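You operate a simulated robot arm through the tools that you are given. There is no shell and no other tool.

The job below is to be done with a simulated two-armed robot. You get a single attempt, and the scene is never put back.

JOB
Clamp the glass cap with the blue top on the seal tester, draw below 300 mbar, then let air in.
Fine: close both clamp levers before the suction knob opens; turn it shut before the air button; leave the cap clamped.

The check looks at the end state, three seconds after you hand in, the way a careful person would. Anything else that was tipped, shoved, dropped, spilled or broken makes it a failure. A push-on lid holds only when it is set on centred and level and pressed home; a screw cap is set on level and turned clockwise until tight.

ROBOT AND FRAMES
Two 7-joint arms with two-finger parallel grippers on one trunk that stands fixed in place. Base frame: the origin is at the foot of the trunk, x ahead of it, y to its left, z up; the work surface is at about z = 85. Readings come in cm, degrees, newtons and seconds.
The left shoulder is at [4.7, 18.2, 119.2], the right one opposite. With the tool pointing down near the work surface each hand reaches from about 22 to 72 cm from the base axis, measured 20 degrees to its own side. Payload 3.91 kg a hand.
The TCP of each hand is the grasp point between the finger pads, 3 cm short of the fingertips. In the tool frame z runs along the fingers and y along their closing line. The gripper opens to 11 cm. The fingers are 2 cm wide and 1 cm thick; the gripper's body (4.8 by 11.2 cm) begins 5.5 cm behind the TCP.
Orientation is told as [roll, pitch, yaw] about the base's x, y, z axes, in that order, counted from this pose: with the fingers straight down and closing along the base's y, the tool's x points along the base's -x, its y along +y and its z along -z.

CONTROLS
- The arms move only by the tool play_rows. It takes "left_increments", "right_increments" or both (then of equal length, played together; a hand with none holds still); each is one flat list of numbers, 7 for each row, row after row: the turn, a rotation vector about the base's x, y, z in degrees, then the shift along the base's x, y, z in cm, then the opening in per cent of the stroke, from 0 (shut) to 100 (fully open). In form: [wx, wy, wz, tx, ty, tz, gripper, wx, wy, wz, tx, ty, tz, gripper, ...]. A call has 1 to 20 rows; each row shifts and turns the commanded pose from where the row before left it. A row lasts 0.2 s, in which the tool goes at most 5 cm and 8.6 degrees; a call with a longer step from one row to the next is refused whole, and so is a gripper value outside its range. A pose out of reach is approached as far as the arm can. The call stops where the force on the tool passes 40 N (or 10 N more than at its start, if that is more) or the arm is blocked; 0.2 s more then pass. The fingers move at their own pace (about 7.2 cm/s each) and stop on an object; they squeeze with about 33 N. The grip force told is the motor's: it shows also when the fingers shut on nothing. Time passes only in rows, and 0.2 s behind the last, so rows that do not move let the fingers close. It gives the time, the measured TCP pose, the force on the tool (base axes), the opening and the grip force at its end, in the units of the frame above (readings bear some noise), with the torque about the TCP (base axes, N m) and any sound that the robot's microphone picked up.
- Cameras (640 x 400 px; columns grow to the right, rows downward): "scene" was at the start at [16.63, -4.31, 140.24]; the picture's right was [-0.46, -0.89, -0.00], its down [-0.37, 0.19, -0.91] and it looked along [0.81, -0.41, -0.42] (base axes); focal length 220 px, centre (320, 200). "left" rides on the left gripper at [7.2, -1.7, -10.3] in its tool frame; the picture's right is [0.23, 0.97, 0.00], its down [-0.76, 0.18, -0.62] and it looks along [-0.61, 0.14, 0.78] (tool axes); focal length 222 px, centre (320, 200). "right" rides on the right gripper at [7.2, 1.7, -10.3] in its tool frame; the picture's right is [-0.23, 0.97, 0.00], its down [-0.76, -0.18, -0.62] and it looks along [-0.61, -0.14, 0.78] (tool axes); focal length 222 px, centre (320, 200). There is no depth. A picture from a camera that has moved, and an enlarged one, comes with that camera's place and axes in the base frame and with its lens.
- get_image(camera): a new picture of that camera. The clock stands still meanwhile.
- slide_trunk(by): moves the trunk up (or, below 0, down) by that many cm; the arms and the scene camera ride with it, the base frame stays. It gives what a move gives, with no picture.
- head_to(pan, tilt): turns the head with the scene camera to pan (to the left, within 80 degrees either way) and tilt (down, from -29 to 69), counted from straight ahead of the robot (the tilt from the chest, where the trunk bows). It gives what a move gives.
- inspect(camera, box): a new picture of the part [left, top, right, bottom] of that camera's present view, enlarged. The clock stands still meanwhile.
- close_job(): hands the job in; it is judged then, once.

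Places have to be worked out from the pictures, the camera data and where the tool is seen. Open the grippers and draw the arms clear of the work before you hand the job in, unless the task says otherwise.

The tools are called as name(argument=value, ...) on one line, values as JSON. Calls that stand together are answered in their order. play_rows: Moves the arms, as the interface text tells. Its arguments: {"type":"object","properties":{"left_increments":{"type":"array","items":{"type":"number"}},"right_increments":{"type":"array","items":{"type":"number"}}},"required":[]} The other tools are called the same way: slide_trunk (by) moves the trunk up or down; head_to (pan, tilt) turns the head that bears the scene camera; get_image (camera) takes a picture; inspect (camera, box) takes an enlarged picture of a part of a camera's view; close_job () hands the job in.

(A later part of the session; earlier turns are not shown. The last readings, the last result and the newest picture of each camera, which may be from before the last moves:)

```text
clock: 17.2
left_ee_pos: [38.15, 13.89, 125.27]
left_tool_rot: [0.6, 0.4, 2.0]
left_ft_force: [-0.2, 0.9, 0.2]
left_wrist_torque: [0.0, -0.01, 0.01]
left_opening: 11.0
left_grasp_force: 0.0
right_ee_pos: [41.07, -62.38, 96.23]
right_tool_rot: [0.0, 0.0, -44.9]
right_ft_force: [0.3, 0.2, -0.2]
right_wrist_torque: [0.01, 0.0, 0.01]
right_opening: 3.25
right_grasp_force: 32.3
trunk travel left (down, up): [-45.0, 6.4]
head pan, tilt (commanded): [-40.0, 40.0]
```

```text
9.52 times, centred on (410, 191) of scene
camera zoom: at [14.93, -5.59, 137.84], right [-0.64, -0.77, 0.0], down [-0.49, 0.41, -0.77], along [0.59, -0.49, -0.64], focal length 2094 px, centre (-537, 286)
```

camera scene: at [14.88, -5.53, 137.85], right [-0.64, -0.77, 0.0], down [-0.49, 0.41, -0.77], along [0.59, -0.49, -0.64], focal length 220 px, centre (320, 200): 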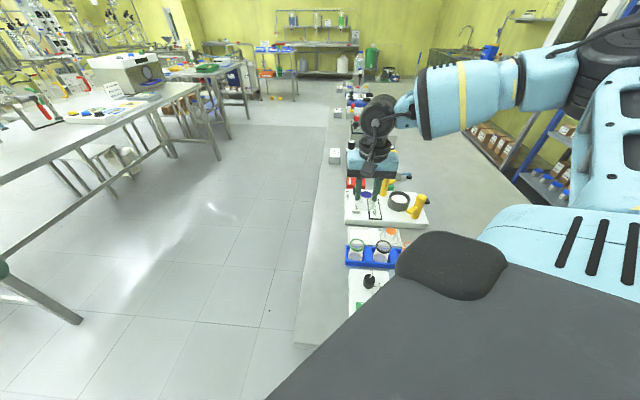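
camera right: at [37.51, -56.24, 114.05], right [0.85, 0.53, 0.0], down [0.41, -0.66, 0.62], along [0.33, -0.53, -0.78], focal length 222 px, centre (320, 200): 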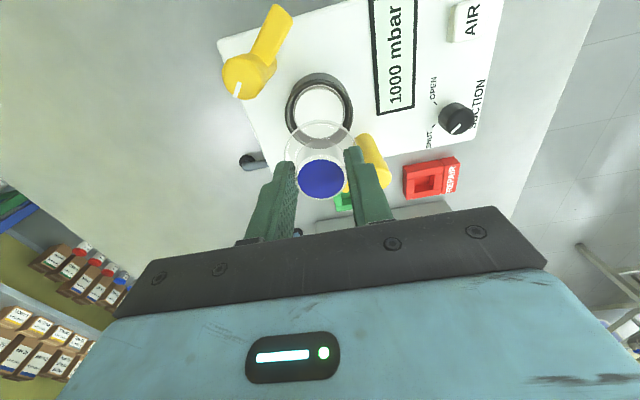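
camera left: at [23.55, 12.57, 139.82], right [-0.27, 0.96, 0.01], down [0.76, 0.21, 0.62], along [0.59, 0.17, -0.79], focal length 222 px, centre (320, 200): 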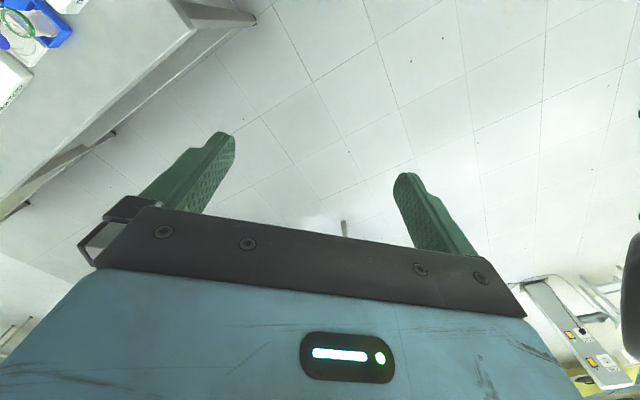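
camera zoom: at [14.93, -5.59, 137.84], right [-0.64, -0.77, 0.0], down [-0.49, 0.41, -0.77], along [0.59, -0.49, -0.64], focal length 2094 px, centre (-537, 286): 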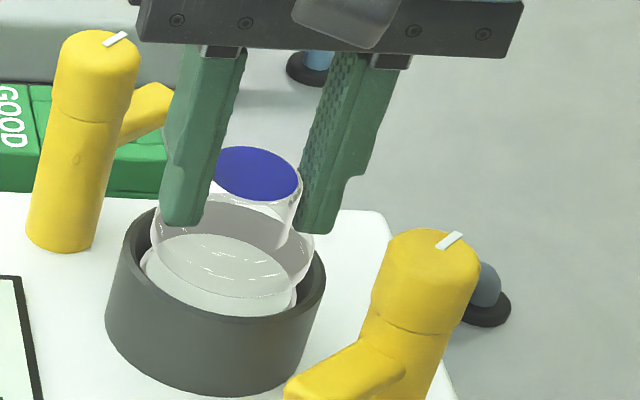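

No contact now, but I want to know how the cap sits in the fingers after that touch. I zoom harder in both views to check for tilt or slip.

inspect(camera="right", box=[270, 85, 370, 150])

inspect(camera="right", box=[275, 140, 365, 200])

inspect(camera="scene", box=[394, 183, 424, 205])

```text
6.15 times, centred on (320, 118) of right
camera zoom: at [37.18, -56.15, 106.7], right [0.85, 0.53, 0.0], down [0.41, -0.66, 0.62], along [0.33, -0.53, -0.78], focal length 1367 px, centre (320, 708)
```

zoom: 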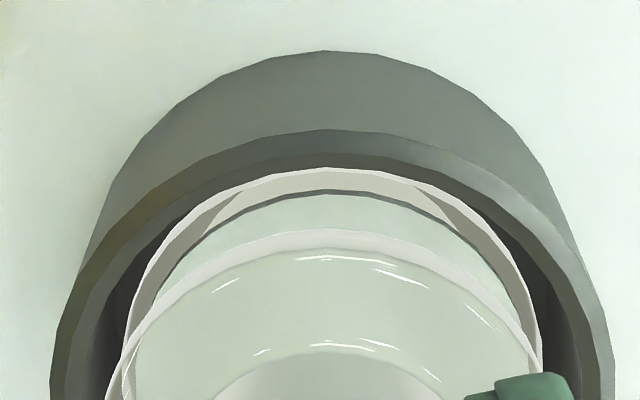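

```text
6.67 times, centred on (320, 170) of right
camera zoom: at [37.18, -56.15, 106.7], right [0.85, 0.53, 0.0], down [0.41, -0.66, 0.62], along [0.33, -0.53, -0.78], focal length 1481 px, centre (320, 400)
```

zoom: 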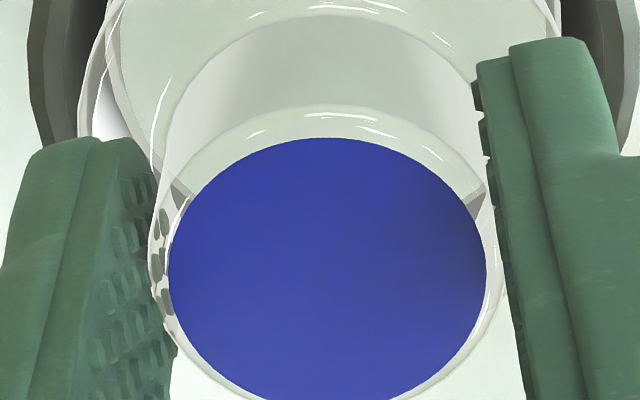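

```text
16.00 times, centred on (409, 194) of scene
camera zoom: at [14.93, -5.59, 137.84], right [-0.64, -0.77, 0.0], down [-0.49, 0.41, -0.77], along [0.59, -0.49, -0.64], focal length 3518 px, centre (-1104, 296)
```

zoom: 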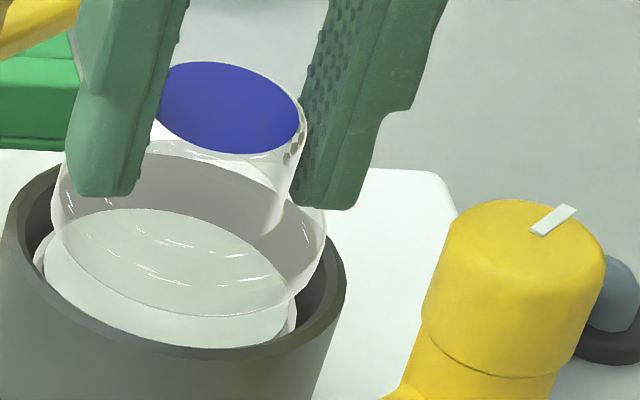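

Combining both views, the cap is now centred along the depth direction and about 0.12 cm to the left. I shift by [0.10, 0.06] and lower in small steps, watching the force.

play_rows(right_increments=[0, 0, 0, 0.1, 0.06, 0, 0, 0, 0, 0, 0, 0, -0.25, 0, 0, 0, 0, 0, 0, -0.2, 0, 0, 0, 0, 0, 0, -0.15, 0, 0, 0, 0, 0, 0, 0, 0])

```text
clock: 18.4
left_ee_pos: [38.07, 13.87, 125.26]
left_tool_rot: [0.6, 0.3, 1.9]
left_ft_force: [-0.5, -0.5, 0.9]
left_wrist_torque: [-0.01, -0.02, 0.0]
left_opening: 10.97
left_grasp_force: 0.0
right_ee_pos: [41.32, -62.39, 95.76]
right_tool_rot: [0.1, -0.1, -44.8]
right_ft_force: [0.1, -1.0, -0.6]
right_wrist_torque: [0.02, 0.01, 0.01]
right_opening: 3.23
right_grasp_force: 32.7
trunk travel left (down, up): [-45.0, 6.4]
head pan, tilt (commanded): [-40.0, 40.0]
```

No contact yet at z 95.76, lower than where it touched before, so the brim is going inside the collar. I keep lowering gently.

play_rows(right_increments=[0, 0, 0, 0, 0, -0.15, 0, 0, 0, 0, 0, 0, -0.15, 0, 0, 0, 0, 0, 0, 0, 0])

inspect(camera="right", box=[230, 80, 410, 220])

inspect(camera="scene", box=[394, 183, 424, 205])

```text
clock: 19.2
left_ee_pos: [38.08, 13.87, 125.25]
left_tool_rot: [0.7, 0.3, 2.1]
left_ft_force: [0.2, -0.3, 0.5]
left_wrist_torque: [-0.02, -0.02, 0.02]
left_opening: 11.0
left_grasp_force: 0.0
right_ee_pos: [41.29, -62.24, 95.54]
right_tool_rot: [0.0, -0.1, -44.9]
right_ft_force: [0.0, 0.6, -0.8]
right_wrist_torque: [0.01, -0.03, -0.02]
right_opening: 3.26
right_grasp_force: 32.5
trunk travel left (down, up): [-45.0, 6.4]
head pan, tilt (commanded): [-40.0, 40.0]
```

```text
2.86 times, centred on (320, 150) of right
camera zoom: at [37.4, -56.03, 105.94], right [0.85, 0.53, 0.0], down [0.41, -0.66, 0.62], along [0.33, -0.53, -0.78], focal length 635 px, centre (320, 343)
```

zoom: 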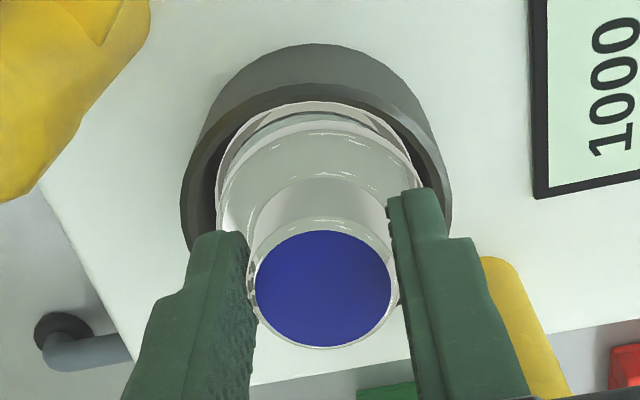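

```text
16.00 times, centred on (409, 194) of scene
camera zoom: at [14.94, -5.58, 137.84], right [-0.64, -0.77, 0.0], down [-0.49, 0.41, -0.77], along [0.59, -0.49, -0.64], focal length 3518 px, centre (-1104, 296)
```

zoom: 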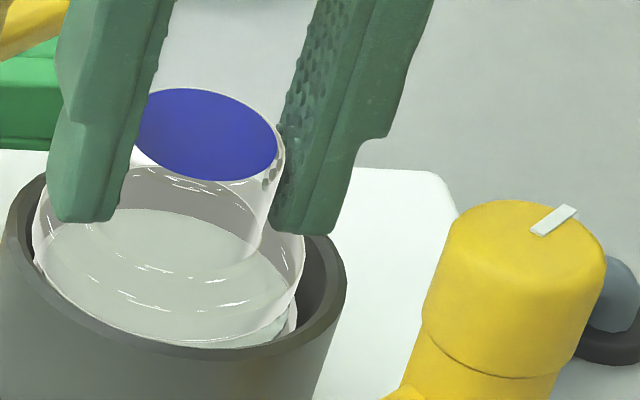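

The brim is now down at the collar's top edge, overshot about 0.1 cm sideways. I trim by [-0.05, -0.13] and go on down gently.

play_rows(right_increments=[0, 0, 0, -0.05, -0.13, 0, 0, 0, 0, 0, 0, 0, -0.1, 0, 0, 0, 0, 0, 0, -0.15, 0, 0, 0, 0, 0, 0, -0.1, 0, 0, 0, 0, 0, 0, 0, 0])

inspect(camera="right", box=[230, 80, 410, 220])

inspect(camera="scene", box=[394, 183, 424, 205])

```text
clock: 20.4
left_ee_pos: [38.16, 13.84, 125.25]
left_tool_rot: [0.6, 0.4, 2.0]
left_ft_force: [0.5, -0.5, 0.3]
left_wrist_torque: [0.02, 0.01, 0.02]
left_opening: 11.01
left_grasp_force: 0.0
right_ee_pos: [41.24, -62.55, 95.26]
right_tool_rot: [0.0, -0.2, -45.0]
right_ft_force: [0.8, 0.7, 0.9]
right_wrist_torque: [0.06, -0.04, 0.01]
right_opening: 3.26
right_grasp_force: 33.3
trunk travel left (down, up): [-45.0, 6.4]
head pan, tilt (commanded): [-40.0, 40.0]
```

```text
2.86 times, centred on (320, 150) of right
camera zoom: at [37.29, -56.23, 105.53], right [0.85, 0.53, 0.0], down [0.41, -0.66, 0.62], along [0.33, -0.53, -0.78], focal length 635 px, centre (320, 343)
```

zoom: 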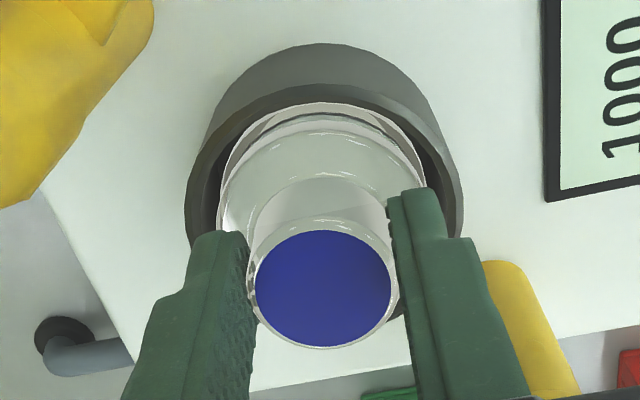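

```text
16.00 times, centred on (409, 194) of scene
camera zoom: at [14.93, -5.56, 137.84], right [-0.64, -0.77, 0.0], down [-0.49, 0.41, -0.77], along [0.59, -0.49, -0.64], focal length 3518 px, centre (-1104, 296)
```

zoom: 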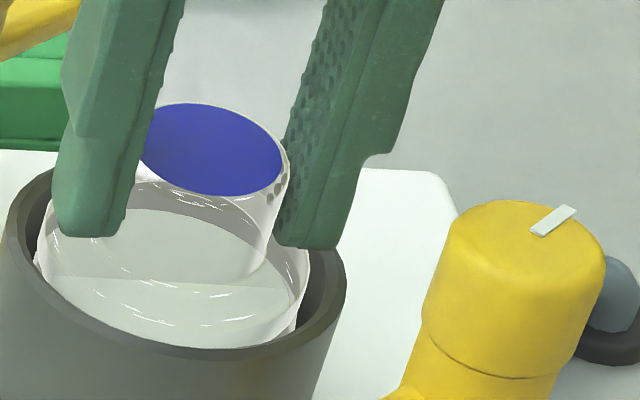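

Now the brim is concentric with the collar and partly inside it, with hardly any force. I lower further in 0.1 cm steps till it touches the seal.

play_rows(right_increments=[0, 0, 0, 0, 0, -0.1, 0, 0, 0, 0, 0, 0, -0.1, 0, 0, 0, 0, 0, 0, -0.1, 0, 0, 0, 0, 0, 0, 0, 0])

```text
clock: 21.4
left_ee_pos: [38.08, 13.92, 125.3]
left_tool_rot: [0.5, 0.3, 2.1]
left_ft_force: [-0.2, 0.4, 0.0]
left_wrist_torque: [-0.02, -0.02, 0.01]
left_opening: 10.99
left_grasp_force: 0.1
right_ee_pos: [41.27, -62.53, 95.04]
right_tool_rot: [-0.1, -0.3, -44.8]
right_ft_force: [-0.1, -4.3, 13.9]
right_wrist_torque: [-0.24, 0.01, 0.01]
right_opening: 3.27
right_grasp_force: 33.1
trunk travel left (down, up): [-45.0, 6.4]
head pan, tilt (commanded): [-40.0, 40.0]
```

13.9 N with almost no torque: the contact is centred, so the brim is resting on the seal. I look before letting go.

inspect(camera="right", box=[230, 80, 410, 220])

inspect(camera="scene", box=[394, 183, 424, 205])

```text
2.86 times, centred on (320, 150) of right
camera zoom: at [37.27, -56.15, 105.35], right [0.85, 0.53, 0.0], down [0.41, -0.66, 0.63], along [0.33, -0.53, -0.78], focal length 635 px, centre (320, 343)
```

zoom: 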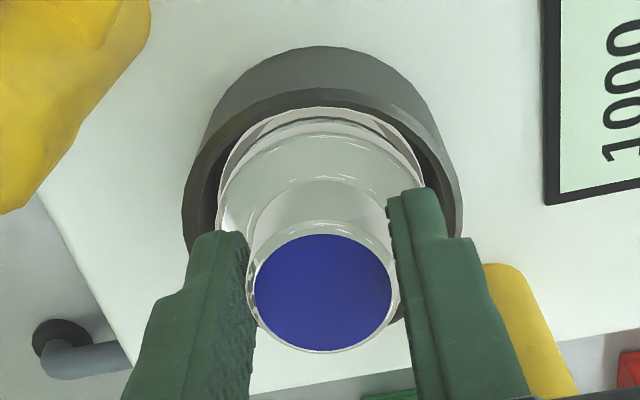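

```text
16.00 times, centred on (409, 194) of scene
camera zoom: at [14.83, -5.5, 137.86], right [-0.64, -0.77, 0.0], down [-0.49, 0.41, -0.77], along [0.59, -0.49, -0.64], focal length 3518 px, centre (-1104, 296)
```

zoom: 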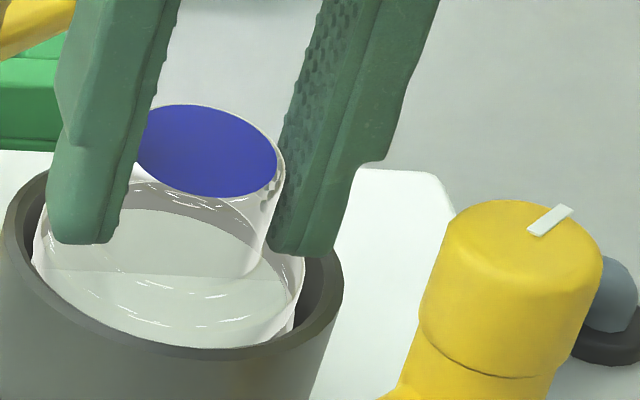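

It looks seated and centred within about 0.1 cm. I open the fingers a little and then check whether the cap stays put and level.

play_rows(right_increments=[0, 0, 0, 0, 0, 0.06, 0, 0, 0, 0, 0, 0, 0, 36, 0, 0, 0, 0, 0, 0, 45, 0, 0, 0, 0, 0, 0, 45])

inspect(camera="right", box=[230, 80, 410, 220])

inspect(camera="scene", box=[394, 183, 424, 205])

```text
clock: 22.4
left_ee_pos: [38.08, 13.93, 125.31]
left_tool_rot: [0.5, 0.3, 2.0]
left_ft_force: [0.5, 0.2, 0.5]
left_wrist_torque: [-0.02, 0.01, -0.01]
left_opening: 10.99
left_grasp_force: 0.0
right_ee_pos: [41.31, -62.47, 94.88]
right_tool_rot: [0.0, 0.0, -44.9]
right_ft_force: [-0.1, -0.7, 0.2]
right_wrist_torque: [0.0, -0.02, 0.04]
right_opening: 4.95
right_grasp_force: 0.1
trunk travel left (down, up): [-45.0, 6.4]
head pan, tilt (commanded): [-40.0, 40.0]
```

```text
2.86 times, centred on (320, 150) of right
camera zoom: at [37.22, -56.18, 105.24], right [0.85, 0.53, 0.0], down [0.41, -0.66, 0.62], along [0.33, -0.53, -0.78], focal length 635 px, centre (320, 343)
```

zoom: 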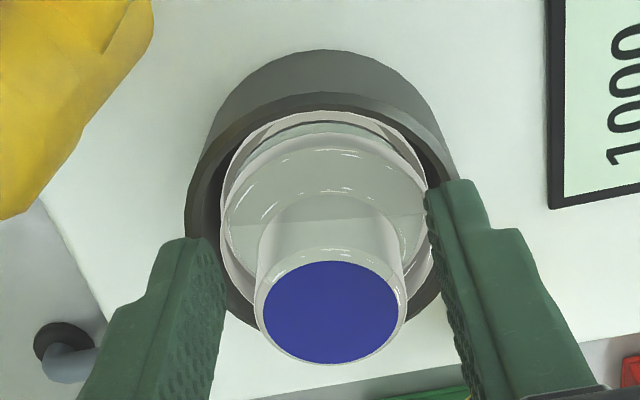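

```text
16.00 times, centred on (409, 194) of scene
camera zoom: at [14.94, -5.58, 137.84], right [-0.64, -0.77, 0.0], down [-0.49, 0.41, -0.77], along [0.59, -0.49, -0.64], focal length 3518 px, centre (-1104, 296)
```

zoom: 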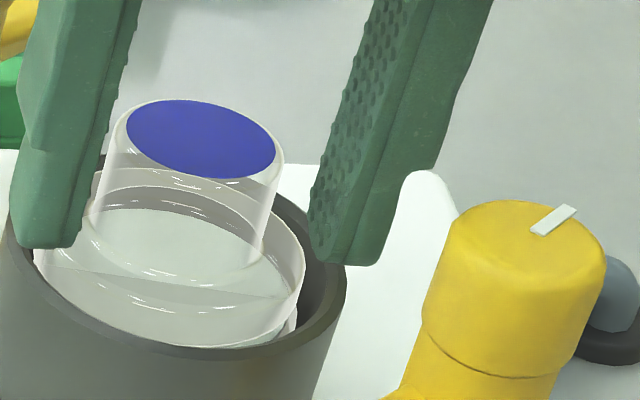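

The fingers are off, but the blue top's outline became flatter in both views, which hints that the cap tipped a few degrees with its far side down. I raise the hand to get a clear view.

play_rows(right_increments=[0, 0, 0, 0, 0, 1, 45, 0, 0, 0, 0, 0, 2, 45, 0, 0, 0, 0, 0, 3, 45, 0, 0, 0, 0, 0, 1, 45])

inspect(camera="right", box=[270, 70, 370, 140])

inspect(camera="scene", box=[390, 183, 424, 209])

get_image(camera="right")

```text
clock: 23.4
left_ee_pos: [38.2, 13.82, 125.21]
left_tool_rot: [0.6, 0.3, 2.0]
left_ft_force: [-1.0, 0.2, 0.3]
left_wrist_torque: [0.01, 0.01, -0.02]
left_opening: 11.02
left_grasp_force: 0.1
right_ee_pos: [41.07, -62.61, 102.04]
right_tool_rot: [-0.1, 0.0, -44.9]
right_ft_force: [-0.1, -0.5, -0.1]
right_wrist_torque: [-0.01, -0.03, -0.03]
right_opening: 4.95
right_grasp_force: 0.0
trunk travel left (down, up): [-45.0, 6.4]
head pan, tilt (commanded): [-40.0, 40.0]
```

```text
5.71 times, centred on (320, 105) of right
camera zoom: at [37.06, -56.21, 112.4], right [0.85, 0.53, 0.0], down [0.41, -0.66, 0.62], along [0.33, -0.53, -0.78], focal length 1269 px, centre (320, 743)
```

zoom: 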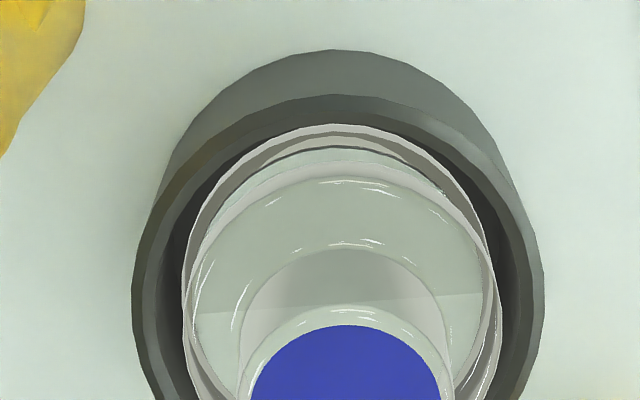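

```text
15.38 times, centred on (407, 196) of scene
camera zoom: at [14.96, -5.57, 137.84], right [-0.64, -0.77, 0.0], down [-0.49, 0.41, -0.77], along [0.59, -0.49, -0.64], focal length 3383 px, centre (-1018, 262)
```

zoom: 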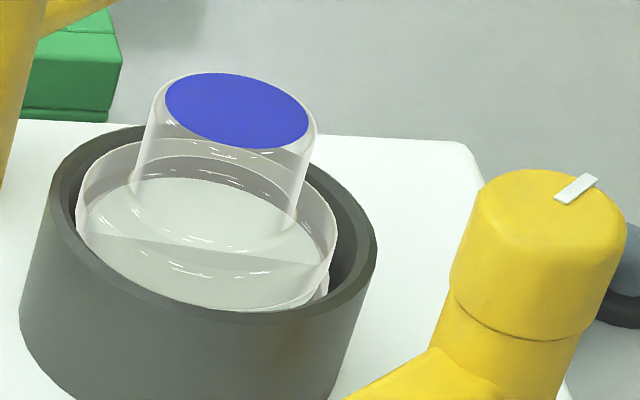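

```text
taken
camera right: at [37.06, -56.21, 112.4], right [0.85, 0.53, 0.0], down [0.41, -0.66, 0.62], along [0.33, -0.53, -0.78], focal length 222 px, centre (320, 200)
```

right: 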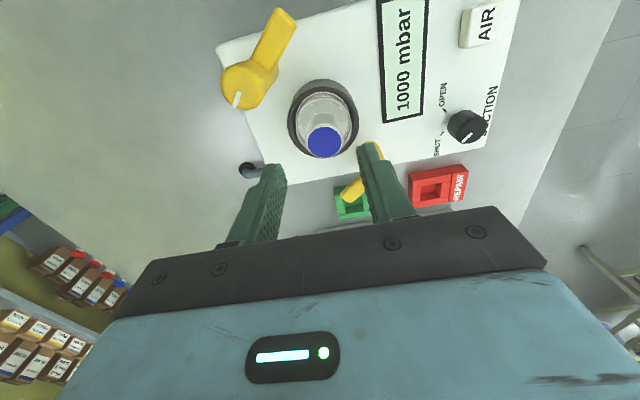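

The cap does look tipped. I zoom further to see exactly where the brim rests on the seat.

inspect(camera="scene", box=[392, 190, 412, 203])

inspect(camera="right", box=[295, 75, 351, 110])

inspect(camera="right", box=[295, 105, 365, 165])

```text
16.00 times, centred on (402, 196) of scene
camera zoom: at [14.96, -5.57, 137.84], right [-0.64, -0.77, 0.0], down [-0.49, 0.41, -0.77], along [0.59, -0.49, -0.64], focal length 3518 px, centre (-992, 256)
```

zoom: 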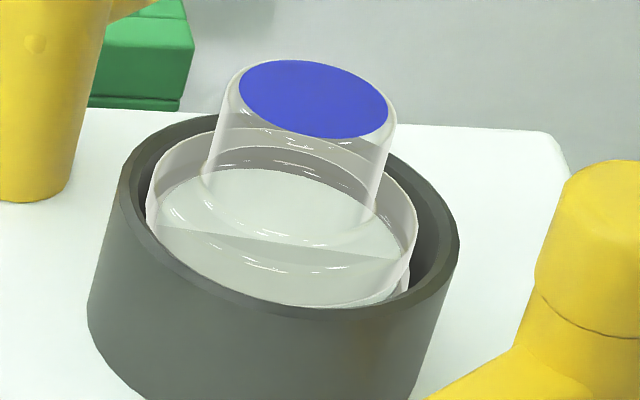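

```text
11.43 times, centred on (323, 92) of right
camera zoom: at [37.06, -56.21, 112.4], right [0.85, 0.53, 0.0], down [0.41, -0.66, 0.62], along [0.33, -0.53, -0.78], focal length 2538 px, centre (286, 1429)
```

zoom: 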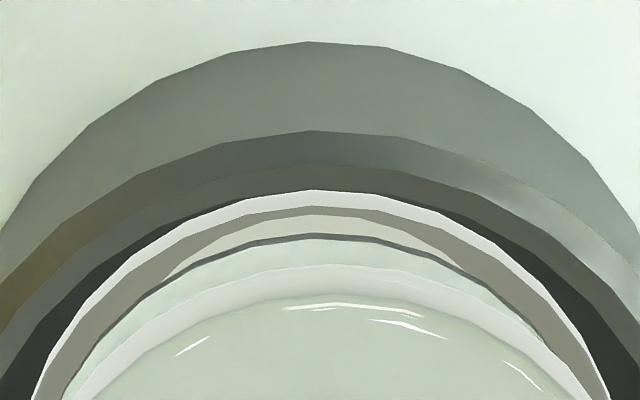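

```text
6.67 times, centred on (330, 135) of right
camera zoom: at [37.06, -56.21, 112.4], right [0.85, 0.53, 0.0], down [0.41, -0.66, 0.62], along [0.33, -0.53, -0.78], focal length 1481 px, centre (253, 633)
```

zoom: 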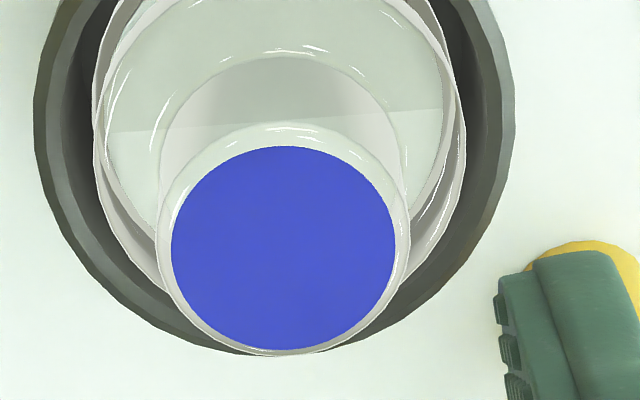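

The brim's near edge lies higher than its far edge by roughly 5°, and I judge the cap a bit too far from the camera. A second viewing direction would settle it, so I turn the hand 90° to yaw +45. Closing along the tilt plane will also square the cap up.

play_rows(right_increments=[0, 0, 8.2, 0, 0, 0, 50, 0, 0, 8.2, 0, 0, 0, 50, 0, 0, 8.2, 0, 0, 0, 50, 0, 0, 8.2, 0, 0, 0, 50, 0, 0, 8.2, 0, 0, 0, 50, 0, 0, 8.2, 0, 0, 0, 50, 0, 0, 8.2, 0, 0, 0, 50, 0, 0, 8.2, 0, 0, 0, 50, 0, 0, 8.2, 0, 0, 0, 50, 0, 0, 8.2, 0, 0, 0, 50, 0, 0, 8, 0, 0, 0, 50])

get_image(camera="right")

```text
clock: 25.8
left_ee_pos: [38.15, 13.89, 125.24]
left_tool_rot: [0.4, 0.2, 2.1]
left_ft_force: [-0.5, 0.6, -0.2]
left_wrist_torque: [-0.03, -0.01, 0.0]
left_opening: 11.0
left_grasp_force: 0.1
right_ee_pos: [34.18, -35.35, 100.24]
right_tool_rot: [-0.6, 0.1, 44.4]
right_ft_force: [-0.3, -0.1, -0.7]
right_wrist_torque: [0.0, 0.0, 0.03]
right_opening: 5.51
right_grasp_force: 0.0
right hand out of reach, approached as far as the arm can: row 5, 6, 7, 8, 9, 10, 11
trunk travel left (down, up): [-45.0, 6.4]
head pan, tilt (commanded): [-40.0, 40.0]
```

```text
taken
camera right: at [27.7, -39.27, 110.62], right [-0.52, 0.85, -0.01], down [0.67, 0.41, 0.62], along [0.54, 0.32, -0.78], focal length 222 px, centre (320, 200)
```

right: 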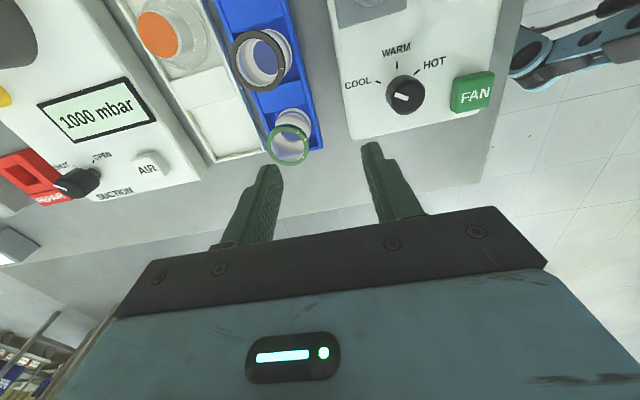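

That yaw is out of reach there, so the arm drifted off to [34, -35, 100] without touching anything. I turn back to yaw -45 and see where the hand is.

play_rows(right_increments=[0, 0, -8.2, 0, 0, 0, 50, 0, 0, -8.2, 0, 0, 0, 50, 0, 0, -8.2, 0, 0, 0, 50, 0, 0, -8.2, 0, 0, 0, 50])

```text
clock: 26.8
left_ee_pos: [38.23, 13.88, 125.24]
left_tool_rot: [0.5, 0.2, 2.0]
left_ft_force: [-0.3, 0.3, -0.3]
left_wrist_torque: [0.0, 0.0, 0.01]
left_opening: 11.01
left_grasp_force: 0.0
right_ee_pos: [34.19, -35.6, 100.31]
right_tool_rot: [0.0, -0.2, 12.0]
right_ft_force: [0.5, -0.8, -0.4]
right_wrist_torque: [0.01, 0.01, 0.02]
right_opening: 5.5
right_grasp_force: 0.1
trunk travel left (down, up): [-45.0, 6.4]
head pan, tilt (commanded): [-40.0, 40.0]
```

The commanded pose follows the measured one, so I bring the hand back over the ring at yaw -45, a little higher.

play_rows(right_increments=[0, 0, -8.14, 1.01, -3.85, 0.5, 50, 0, 0, -8.14, 1.01, -3.85, 0.5, 50, 0, 0, -8.14, 1.01, -3.85, 0.5, 50, 0, 0, -8.14, 1.01, -3.85, 0.3, 50, 0, 0, -8.14, 1.01, -3.85, 0.2, 50, 0, 0, -8.14, 1.01, -3.85, 0, 50, 0, 0, -8.14, 1.01, -3.85, 0, 50])

get_image(camera="right")

get_image(camera="scene")

```text
clock: 28.4
left_ee_pos: [38.15, 13.81, 125.41]
left_tool_rot: [0.6, 0.3, 2.0]
left_ft_force: [-0.2, 0.8, 0.0]
left_wrist_torque: [-0.03, 0.05, 0.0]
left_opening: 10.99
left_grasp_force: 0.0
right_ee_pos: [41.02, -62.52, 102.48]
right_tool_rot: [0.0, 0.0, -44.8]
right_ft_force: [1.1, 0.1, 0.7]
right_wrist_torque: [-0.01, 0.01, 0.02]
right_opening: 5.49
right_grasp_force: 0.1
trunk travel left (down, up): [-45.0, 6.4]
head pan, tilt (commanded): [-40.0, 40.0]
```

```text
taken
camera right: at [37.06, -56.25, 112.76], right [0.85, 0.53, 0.0], down [0.41, -0.66, 0.62], along [0.33, -0.53, -0.78], focal length 222 px, centre (320, 200)
```

right: 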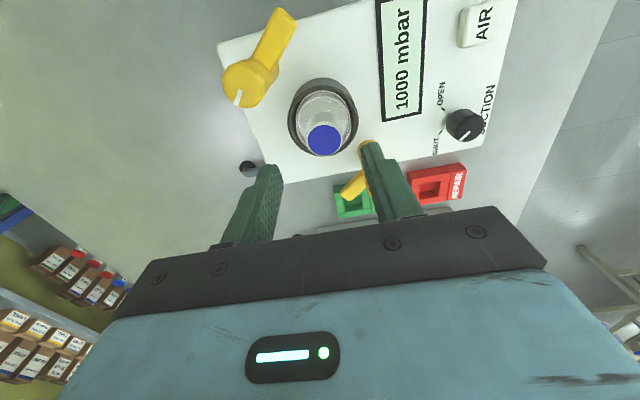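

```text
taken
camera scene: at [14.97, -5.59, 137.83], right [-0.64, -0.77, 0.0], down [-0.49, 0.41, -0.77], along [0.59, -0.49, -0.64], focal length 220 px, centre (320, 200)
```

scene: 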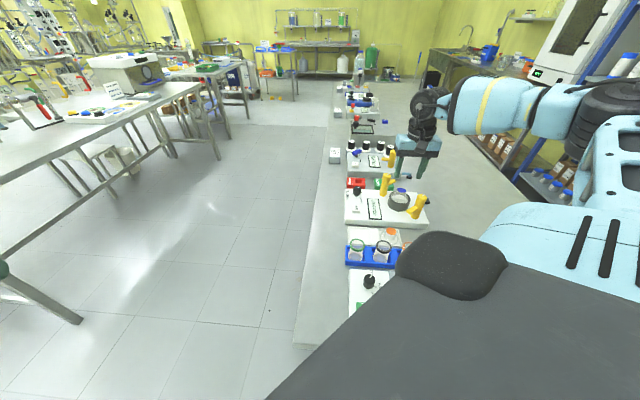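

Back in place and nothing disturbed. I try turning the other way, toward yaw -90, to get the side view and learn the reachable range.

play_rows(right_increments=[0, 0, -7.5, 0, 0, 0, 50, 0, 0, -7.5, 0, 0, 0, 50, 0, 0, -7.5, 0, 0, 0, 50])

```text
clock: 29.2
left_ee_pos: [38.11, 13.87, 125.25]
left_tool_rot: [0.6, 0.2, 2.0]
left_ft_force: [0.0, -0.1, 0.1]
left_wrist_torque: [0.01, 0.01, -0.03]
left_opening: 11.01
left_grasp_force: 0.2
right_ee_pos: [41.29, -62.59, 102.33]
right_tool_rot: [0.0, -0.1, -67.4]
right_ft_force: [-0.1, 0.3, 0.5]
right_wrist_torque: [0.0, -0.03, 0.0]
right_opening: 5.5
right_grasp_force: 0.1
trunk travel left (down, up): [-45.0, 6.4]
head pan, tilt (commanded): [-40.0, 40.0]
```

Reachable so far; I continue turning the same way.

play_rows(right_increments=[0, 0, -7.5, 0, 0, 0, 50, 0, 0, -7.5, 0, 0, 0, 50, 0, 0, -7.5, 0, 0, 0, 50])

get_image(camera="right")

```text
clock: 30.0
left_ee_pos: [38.15, 13.84, 125.22]
left_tool_rot: [0.6, 0.3, 2.0]
left_ft_force: [0.4, 0.6, -0.3]
left_wrist_torque: [-0.04, 0.02, 0.0]
left_opening: 10.97
left_grasp_force: 0.2
right_ee_pos: [41.25, -62.58, 102.17]
right_tool_rot: [0.0, 0.0, -89.9]
right_ft_force: [0.0, 0.6, -0.1]
right_wrist_torque: [0.01, -0.02, -0.03]
right_opening: 5.51
right_grasp_force: 0.1
trunk travel left (down, up): [-45.0, 6.4]
head pan, tilt (commanded): [-40.0, 40.0]
```

```text
taken
camera right: at [42.89, -55.31, 112.59], right [0.97, -0.22, 0.0], down [-0.18, -0.76, 0.62], along [-0.14, -0.61, -0.78], focal length 222 px, centre (320, 200)
```

right: 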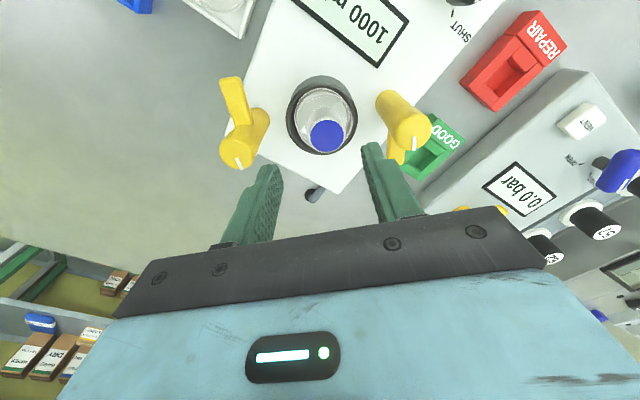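

Yaw -90 works and shows both levers nicely. I continue to yaw -135 so the fingers close along the tilt plane.

play_rows(right_increments=[0, 0, -7.5, 0, 0, 0, 50, 0, 0, -7.5, 0, 0, 0, 50, 0, 0, -7.5, 0, 0, 0, 50])

get_image(camera="right")

```text
clock: 30.8
left_ee_pos: [38.15, 13.89, 125.24]
left_tool_rot: [0.7, 0.3, 2.0]
left_ft_force: [0.0, -0.2, -0.5]
left_wrist_torque: [0.03, 0.0, 0.01]
left_opening: 10.99
left_grasp_force: 0.1
right_ee_pos: [41.32, -62.44, 102.15]
right_tool_rot: [0.0, 0.0, -112.4]
right_ft_force: [0.0, -0.7, -0.7]
right_wrist_torque: [0.02, 0.01, -0.03]
right_opening: 5.49
right_grasp_force: 0.0
trunk travel left (down, up): [-45.0, 6.4]
head pan, tilt (commanded): [-40.0, 40.0]
```

```text
taken
camera right: at [45.57, -56.4, 112.56], right [0.81, -0.58, 0.0], down [-0.45, -0.64, 0.62], along [-0.36, -0.51, -0.78], focal length 222 px, centre (320, 200)
```

right: 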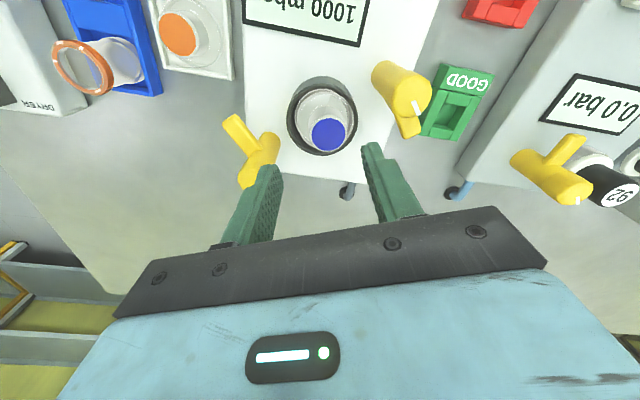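

At yaw -112 the view's sideways axis runs nearly along the tilt direction. I zoom in to measure tilt and offset from here.

inspect(camera="right", box=[280, 70, 365, 160])

inspect(camera="right", box=[285, 75, 360, 122])

```text
4.44 times, centred on (322, 115) of right
camera zoom: at [45.57, -56.4, 112.56], right [0.81, -0.58, 0.0], down [-0.45, -0.64, 0.62], along [-0.36, -0.51, -0.78], focal length 987 px, centre (309, 578)
```

zoom: 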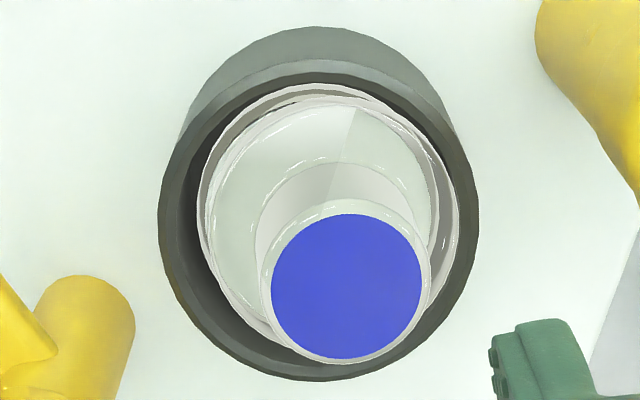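

```text
8.51 times, centred on (322, 98) of right
camera zoom: at [45.57, -56.4, 112.56], right [0.81, -0.58, 0.0], down [-0.45, -0.64, 0.62], along [-0.36, -0.51, -0.78], focal length 1890 px, centre (299, 1064)
```

zoom: 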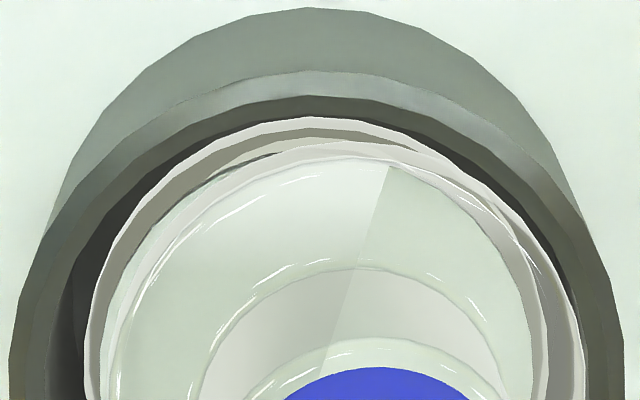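

From here the brim clearly sits about 0.3 cm too far toward [0.64, -0.77]: one edge is on top of the raised seat and the opposite edge has slipped down beside it. I turn to yaw -135 and centre over the cap to grip it along the tilt plane and re-seat it.

play_rows(right_increments=[0, 0, -7.5, 0.12, -0.17, 0, 50, 0, 0, -7.5, 0.12, -0.17, 0, 50, 0, 0, -7.5, 0.13, -0.17, 0, 50, 0, 0, 0, 0, 0, 0, 50])

get_image(camera="right")

inspect(camera="right", box=[280, 70, 365, 160])

```text
clock: 31.8
left_ee_pos: [38.22, 13.81, 125.4]
left_tool_rot: [0.6, 0.4, 2.0]
left_ft_force: [0.0, -0.4, 0.8]
left_wrist_torque: [-0.01, 0.02, 0.0]
left_opening: 10.97
left_grasp_force: 0.0
right_ee_pos: [41.62, -62.91, 102.14]
right_tool_rot: [0.1, 0.0, -134.8]
right_ft_force: [0.0, 0.0, 0.3]
right_wrist_torque: [0.0, -0.02, -0.02]
right_opening: 5.48
right_grasp_force: 0.0
trunk travel left (down, up): [-45.0, 6.4]
head pan, tilt (commanded): [-40.0, 40.0]
```

```text
taken
camera right: at [47.99, -59.07, 112.49], right [0.53, -0.85, 0.0], down [-0.66, -0.41, 0.62], along [-0.53, -0.33, -0.78], focal length 222 px, centre (320, 200)
```

right: 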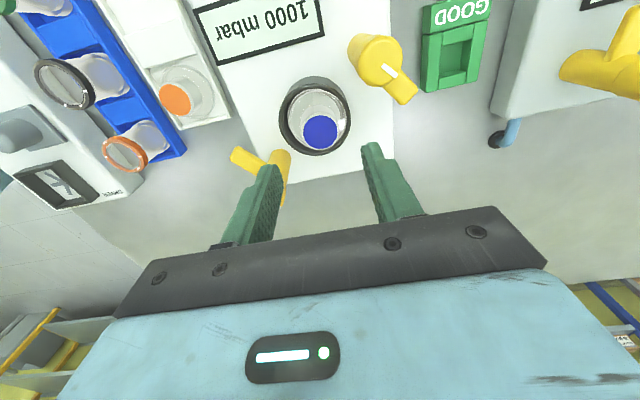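

```text
4.44 times, centred on (322, 115) of right
camera zoom: at [47.99, -59.07, 112.49], right [0.53, -0.85, 0.0], down [-0.66, -0.41, 0.62], along [-0.53, -0.33, -0.78], focal length 987 px, centre (309, 578)
```

zoom: 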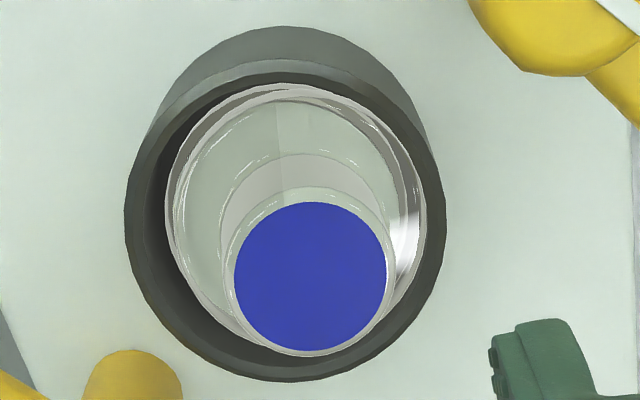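

Sideways measures from the two views give the collar centre at about [41.34, -62.57] and the cap's top centre at [41.72, -62.96], tilted 5° toward [0.7, -0.7]. I tilt the tool 5° to match, come down over the crown with the fingers open, and check.

play_rows(right_increments=[1.9, 1.6, 0, 0.13, -0.09, -2.2, 50, 1.9, 1.6, 0, 0, 0, -2.5, 50, 0, 0, 0, 0, 0, -1.5, 50, 0, 0, 0, 0, 0, -0.9, 50, 0, 0, 0, 0, 0, 0, 50])

inspect(camera="right", box=[230, 90, 410, 215])

inspect(camera="scene", box=[385, 175, 430, 205])

```text
clock: 33.0
left_ee_pos: [38.13, 13.87, 125.19]
left_tool_rot: [0.6, 0.3, 2.1]
left_ft_force: [0.4, 0.5, -0.2]
left_wrist_torque: [0.02, 0.04, -0.03]
left_opening: 11.03
left_grasp_force: 0.0
right_ee_pos: [41.9, -63.02, 95.07]
right_tool_rot: [-5.0, 0.4, -134.6]
right_ft_force: [0.8, -0.1, 0.1]
right_wrist_torque: [0.02, 0.0, -0.02]
right_opening: 5.51
right_grasp_force: 0.0
trunk travel left (down, up): [-45.0, 6.4]
head pan, tilt (commanded): [-40.0, 40.0]
```

```text
3.20 times, centred on (320, 152) of right
camera zoom: at [48.67, -59.75, 105.23], right [0.53, -0.84, -0.09], down [-0.63, -0.46, 0.63], along [-0.57, -0.28, -0.77], focal length 711 px, centre (320, 352)
```

zoom: 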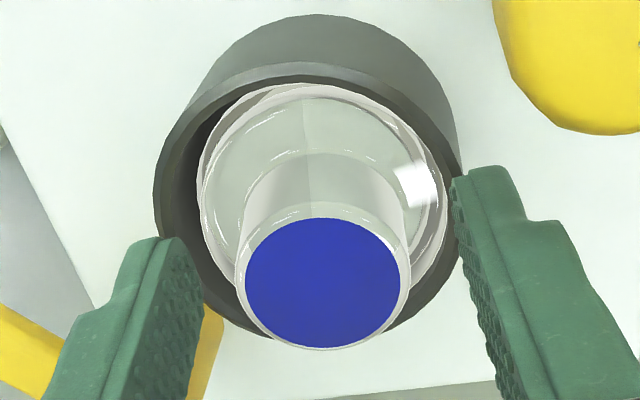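

```text
13.33 times, centred on (408, 190) of scene
camera zoom: at [14.92, -5.55, 137.84], right [-0.64, -0.77, 0.0], down [-0.49, 0.41, -0.77], along [0.59, -0.49, -0.64], focal length 2932 px, centre (-847, 333)
```

zoom: 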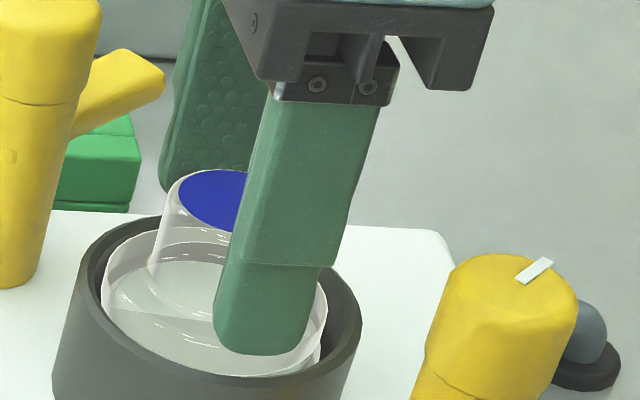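

The crown is centred between the fingers and the tool's tilt matches the cap. I lower slightly, close, and lift 2 cm while bringing the tool upright again.

play_rows(right_increments=[0, 0, 0, 0, 0, -0.2, 50, 0, 0, 0, 0, 0, 0, 20, 0, 0, 0, 0, 0, 0, 0, 0, 0, 0, 0, 0, 0, 0, 0, 0, 0, 0, 0, 0, 0])

inspect(camera="right", box=[230, 90, 410, 215])

```text
clock: 34.2
left_ee_pos: [38.12, 13.85, 125.26]
left_tool_rot: [0.5, 0.4, 2.0]
left_ft_force: [-0.9, -0.6, -0.4]
left_wrist_torque: [-0.01, -0.01, 0.0]
left_opening: 10.97
left_grasp_force: 0.1
right_ee_pos: [41.74, -63.04, 94.89]
right_tool_rot: [-4.9, 0.4, -134.7]
right_ft_force: [0.1, -0.8, 0.3]
right_wrist_torque: [0.01, -0.02, -0.01]
right_opening: 3.26
right_grasp_force: 33.2
trunk travel left (down, up): [-45.0, 6.4]
head pan, tilt (commanded): [-40.0, 40.0]
```

```text
3.20 times, centred on (320, 152) of right
camera zoom: at [48.67, -59.82, 105.02], right [0.53, -0.84, -0.09], down [-0.63, -0.46, 0.63], along [-0.57, -0.28, -0.77], focal length 711 px, centre (320, 352)
```

zoom: 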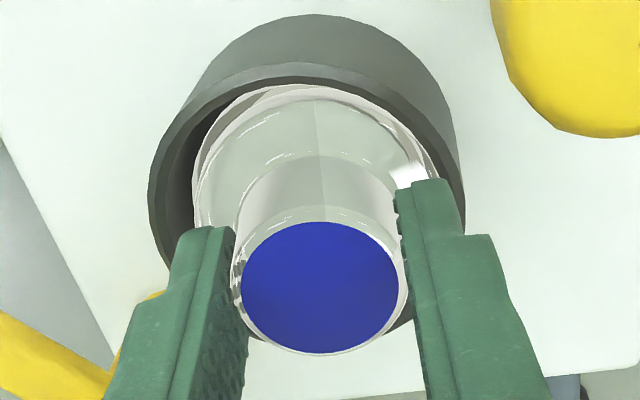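

Gripped squarely at 3.26 cm. I lift 2 cm and bring the tool upright.

play_rows(right_increments=[0, 0, 0, 0, 0, 0.5, 0, 0, 0, 0, 0, 0, 1, 0, -1.9, -1.6, 0, 0, 0, 1, 0, -1.9, -1.6, 0, 0, 0, 0.5, 0, 0, 0, 0, 0, 0, 0, 0])

inspect(camera="right", box=[230, 70, 410, 215])

inspect(camera="scene", box=[385, 170, 430, 205])

```text
clock: 35.4
left_ee_pos: [38.23, 13.9, 125.29]
left_tool_rot: [0.6, 0.4, 1.9]
left_ft_force: [-0.6, 0.1, 0.1]
left_wrist_torque: [-0.04, 0.01, -0.02]
left_opening: 10.98
left_grasp_force: 0.0
right_ee_pos: [41.88, -63.07, 97.98]
right_tool_rot: [-0.1, -0.1, -134.7]
right_ft_force: [0.5, -0.5, -0.8]
right_wrist_torque: [0.01, 0.01, -0.01]
right_opening: 3.24
right_grasp_force: 33.1
trunk travel left (down, up): [-45.0, 6.4]
head pan, tilt (commanded): [-40.0, 40.0]
```

```text
2.76 times, centred on (320, 142) of right
camera zoom: at [48.09, -59.13, 108.25], right [0.53, -0.85, 0.0], down [-0.66, -0.42, 0.62], along [-0.53, -0.33, -0.78], focal length 613 px, centre (320, 359)
```

zoom: 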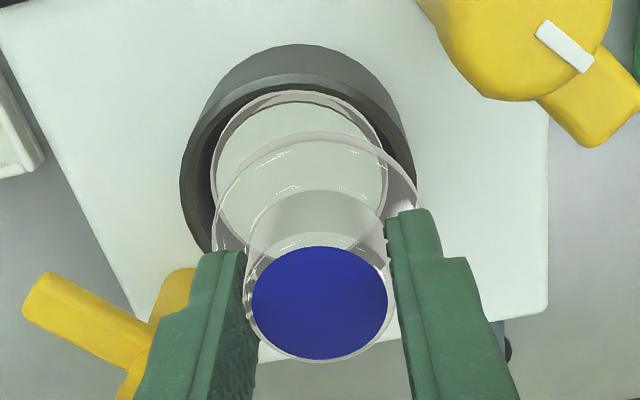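

```text
11.43 times, centred on (408, 188) of scene
camera zoom: at [14.95, -5.58, 137.84], right [-0.64, -0.77, 0.0], down [-0.49, 0.41, -0.77], along [0.59, -0.49, -0.64], focal length 2513 px, centre (-680, 343)
```

zoom: 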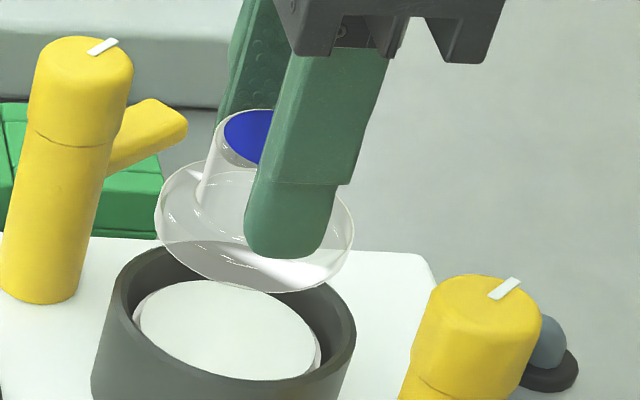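

Lifted and upright. I zoom in to measure the sideways offset between brim, collar and seat precisely.

inspect(camera="right", box=[262, 85, 362, 155])

inspect(camera="scene", box=[389, 188, 421, 208])

```text
5.71 times, centred on (312, 120) of right
camera zoom: at [48.09, -59.13, 108.25], right [0.53, -0.85, 0.0], down [-0.66, -0.42, 0.62], along [-0.53, -0.33, -0.78], focal length 1269 px, centre (366, 657)
```

zoom: 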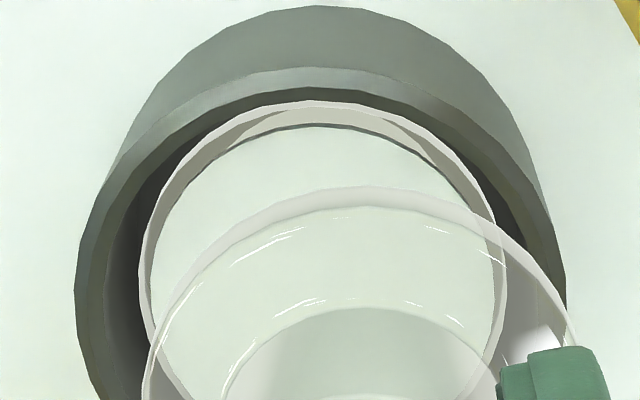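

```text
16.00 times, centred on (405, 198) of scene
camera zoom: at [14.95, -5.58, 137.84], right [-0.64, -0.77, 0.0], down [-0.49, 0.41, -0.77], along [0.59, -0.49, -0.64], focal length 3518 px, centre (-1040, 232)
```

zoom: 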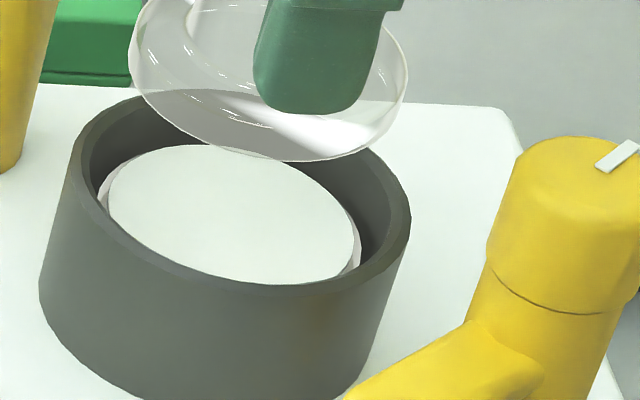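

The seat centre is about 0.65 cm left of the TCP in this view and 0.2 cm deeper, and the cap leans about 1.5° in the grip. I correct both with a shift of [-0.52, 0.46] and a small tilt, then check before lowering.

play_rows(right_increments=[-1.28, -0.8, 0, -0.26, 0.23, 0, 0, 0, 0, 0, -0.26, 0.23, -0.3, 0, 0, 0, 0, 0, 0, -0.3, 0, 0, 0, 0, 0, 0, 0, 0])

inspect(camera="right", box=[270, 85, 370, 155])

inspect(camera="right", box=[255, 120, 385, 205])

inspect(camera="scene", box=[389, 178, 425, 204])

```text
clock: 36.4
left_ee_pos: [38.13, 13.84, 125.31]
left_tool_rot: [0.7, 0.4, 2.0]
left_ft_force: [0.0, -0.5, -0.4]
left_wrist_torque: [0.04, 0.01, -0.03]
left_opening: 11.01
left_grasp_force: 0.0
right_ee_pos: [41.21, -62.45, 97.35]
right_tool_rot: [1.6, -0.4, -134.7]
right_ft_force: [-0.3, -0.5, -1.2]
right_wrist_torque: [-0.02, 0.02, 0.01]
right_opening: 3.25
right_grasp_force: 33.3
trunk travel left (down, up): [-45.0, 6.4]
head pan, tilt (commanded): [-40.0, 40.0]
```

```text
5.71 times, centred on (320, 120) of right
camera zoom: at [47.4, -58.42, 107.67], right [0.53, -0.85, 0.03], down [-0.67, -0.4, 0.62], along [-0.52, -0.35, -0.78], focal length 1269 px, centre (320, 657)
```

zoom: 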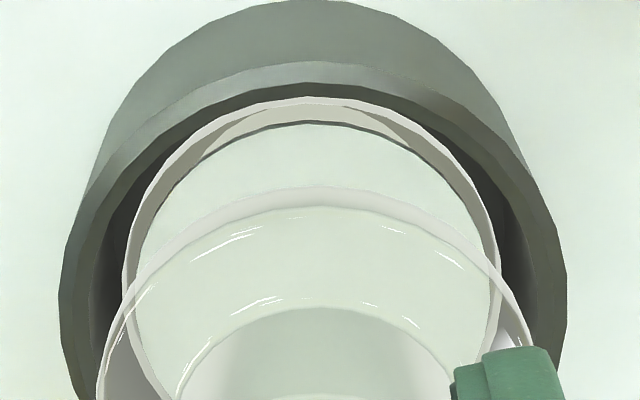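

```text
4.71 times, centred on (320, 162) of right
camera zoom: at [47.4, -58.42, 107.67], right [0.53, -0.85, 0.03], down [-0.67, -0.4, 0.62], along [-0.52, -0.35, -0.78], focal length 1045 px, centre (320, 376)
```

zoom: 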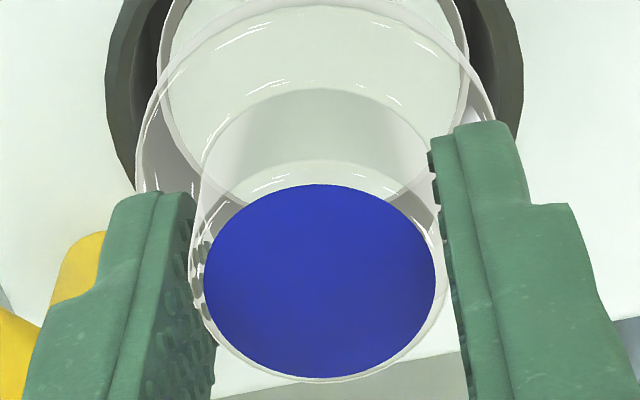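

```text
15.38 times, centred on (407, 191) of scene
camera zoom: at [14.94, -5.57, 137.84], right [-0.64, -0.77, 0.0], down [-0.49, 0.41, -0.77], along [0.59, -0.49, -0.64], focal length 3383 px, centre (-1018, 338)
```

zoom: 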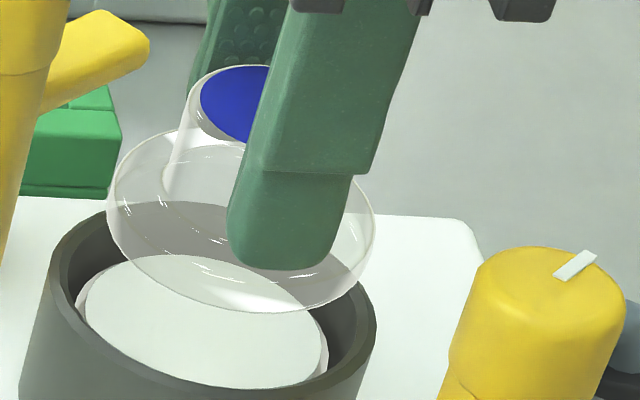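

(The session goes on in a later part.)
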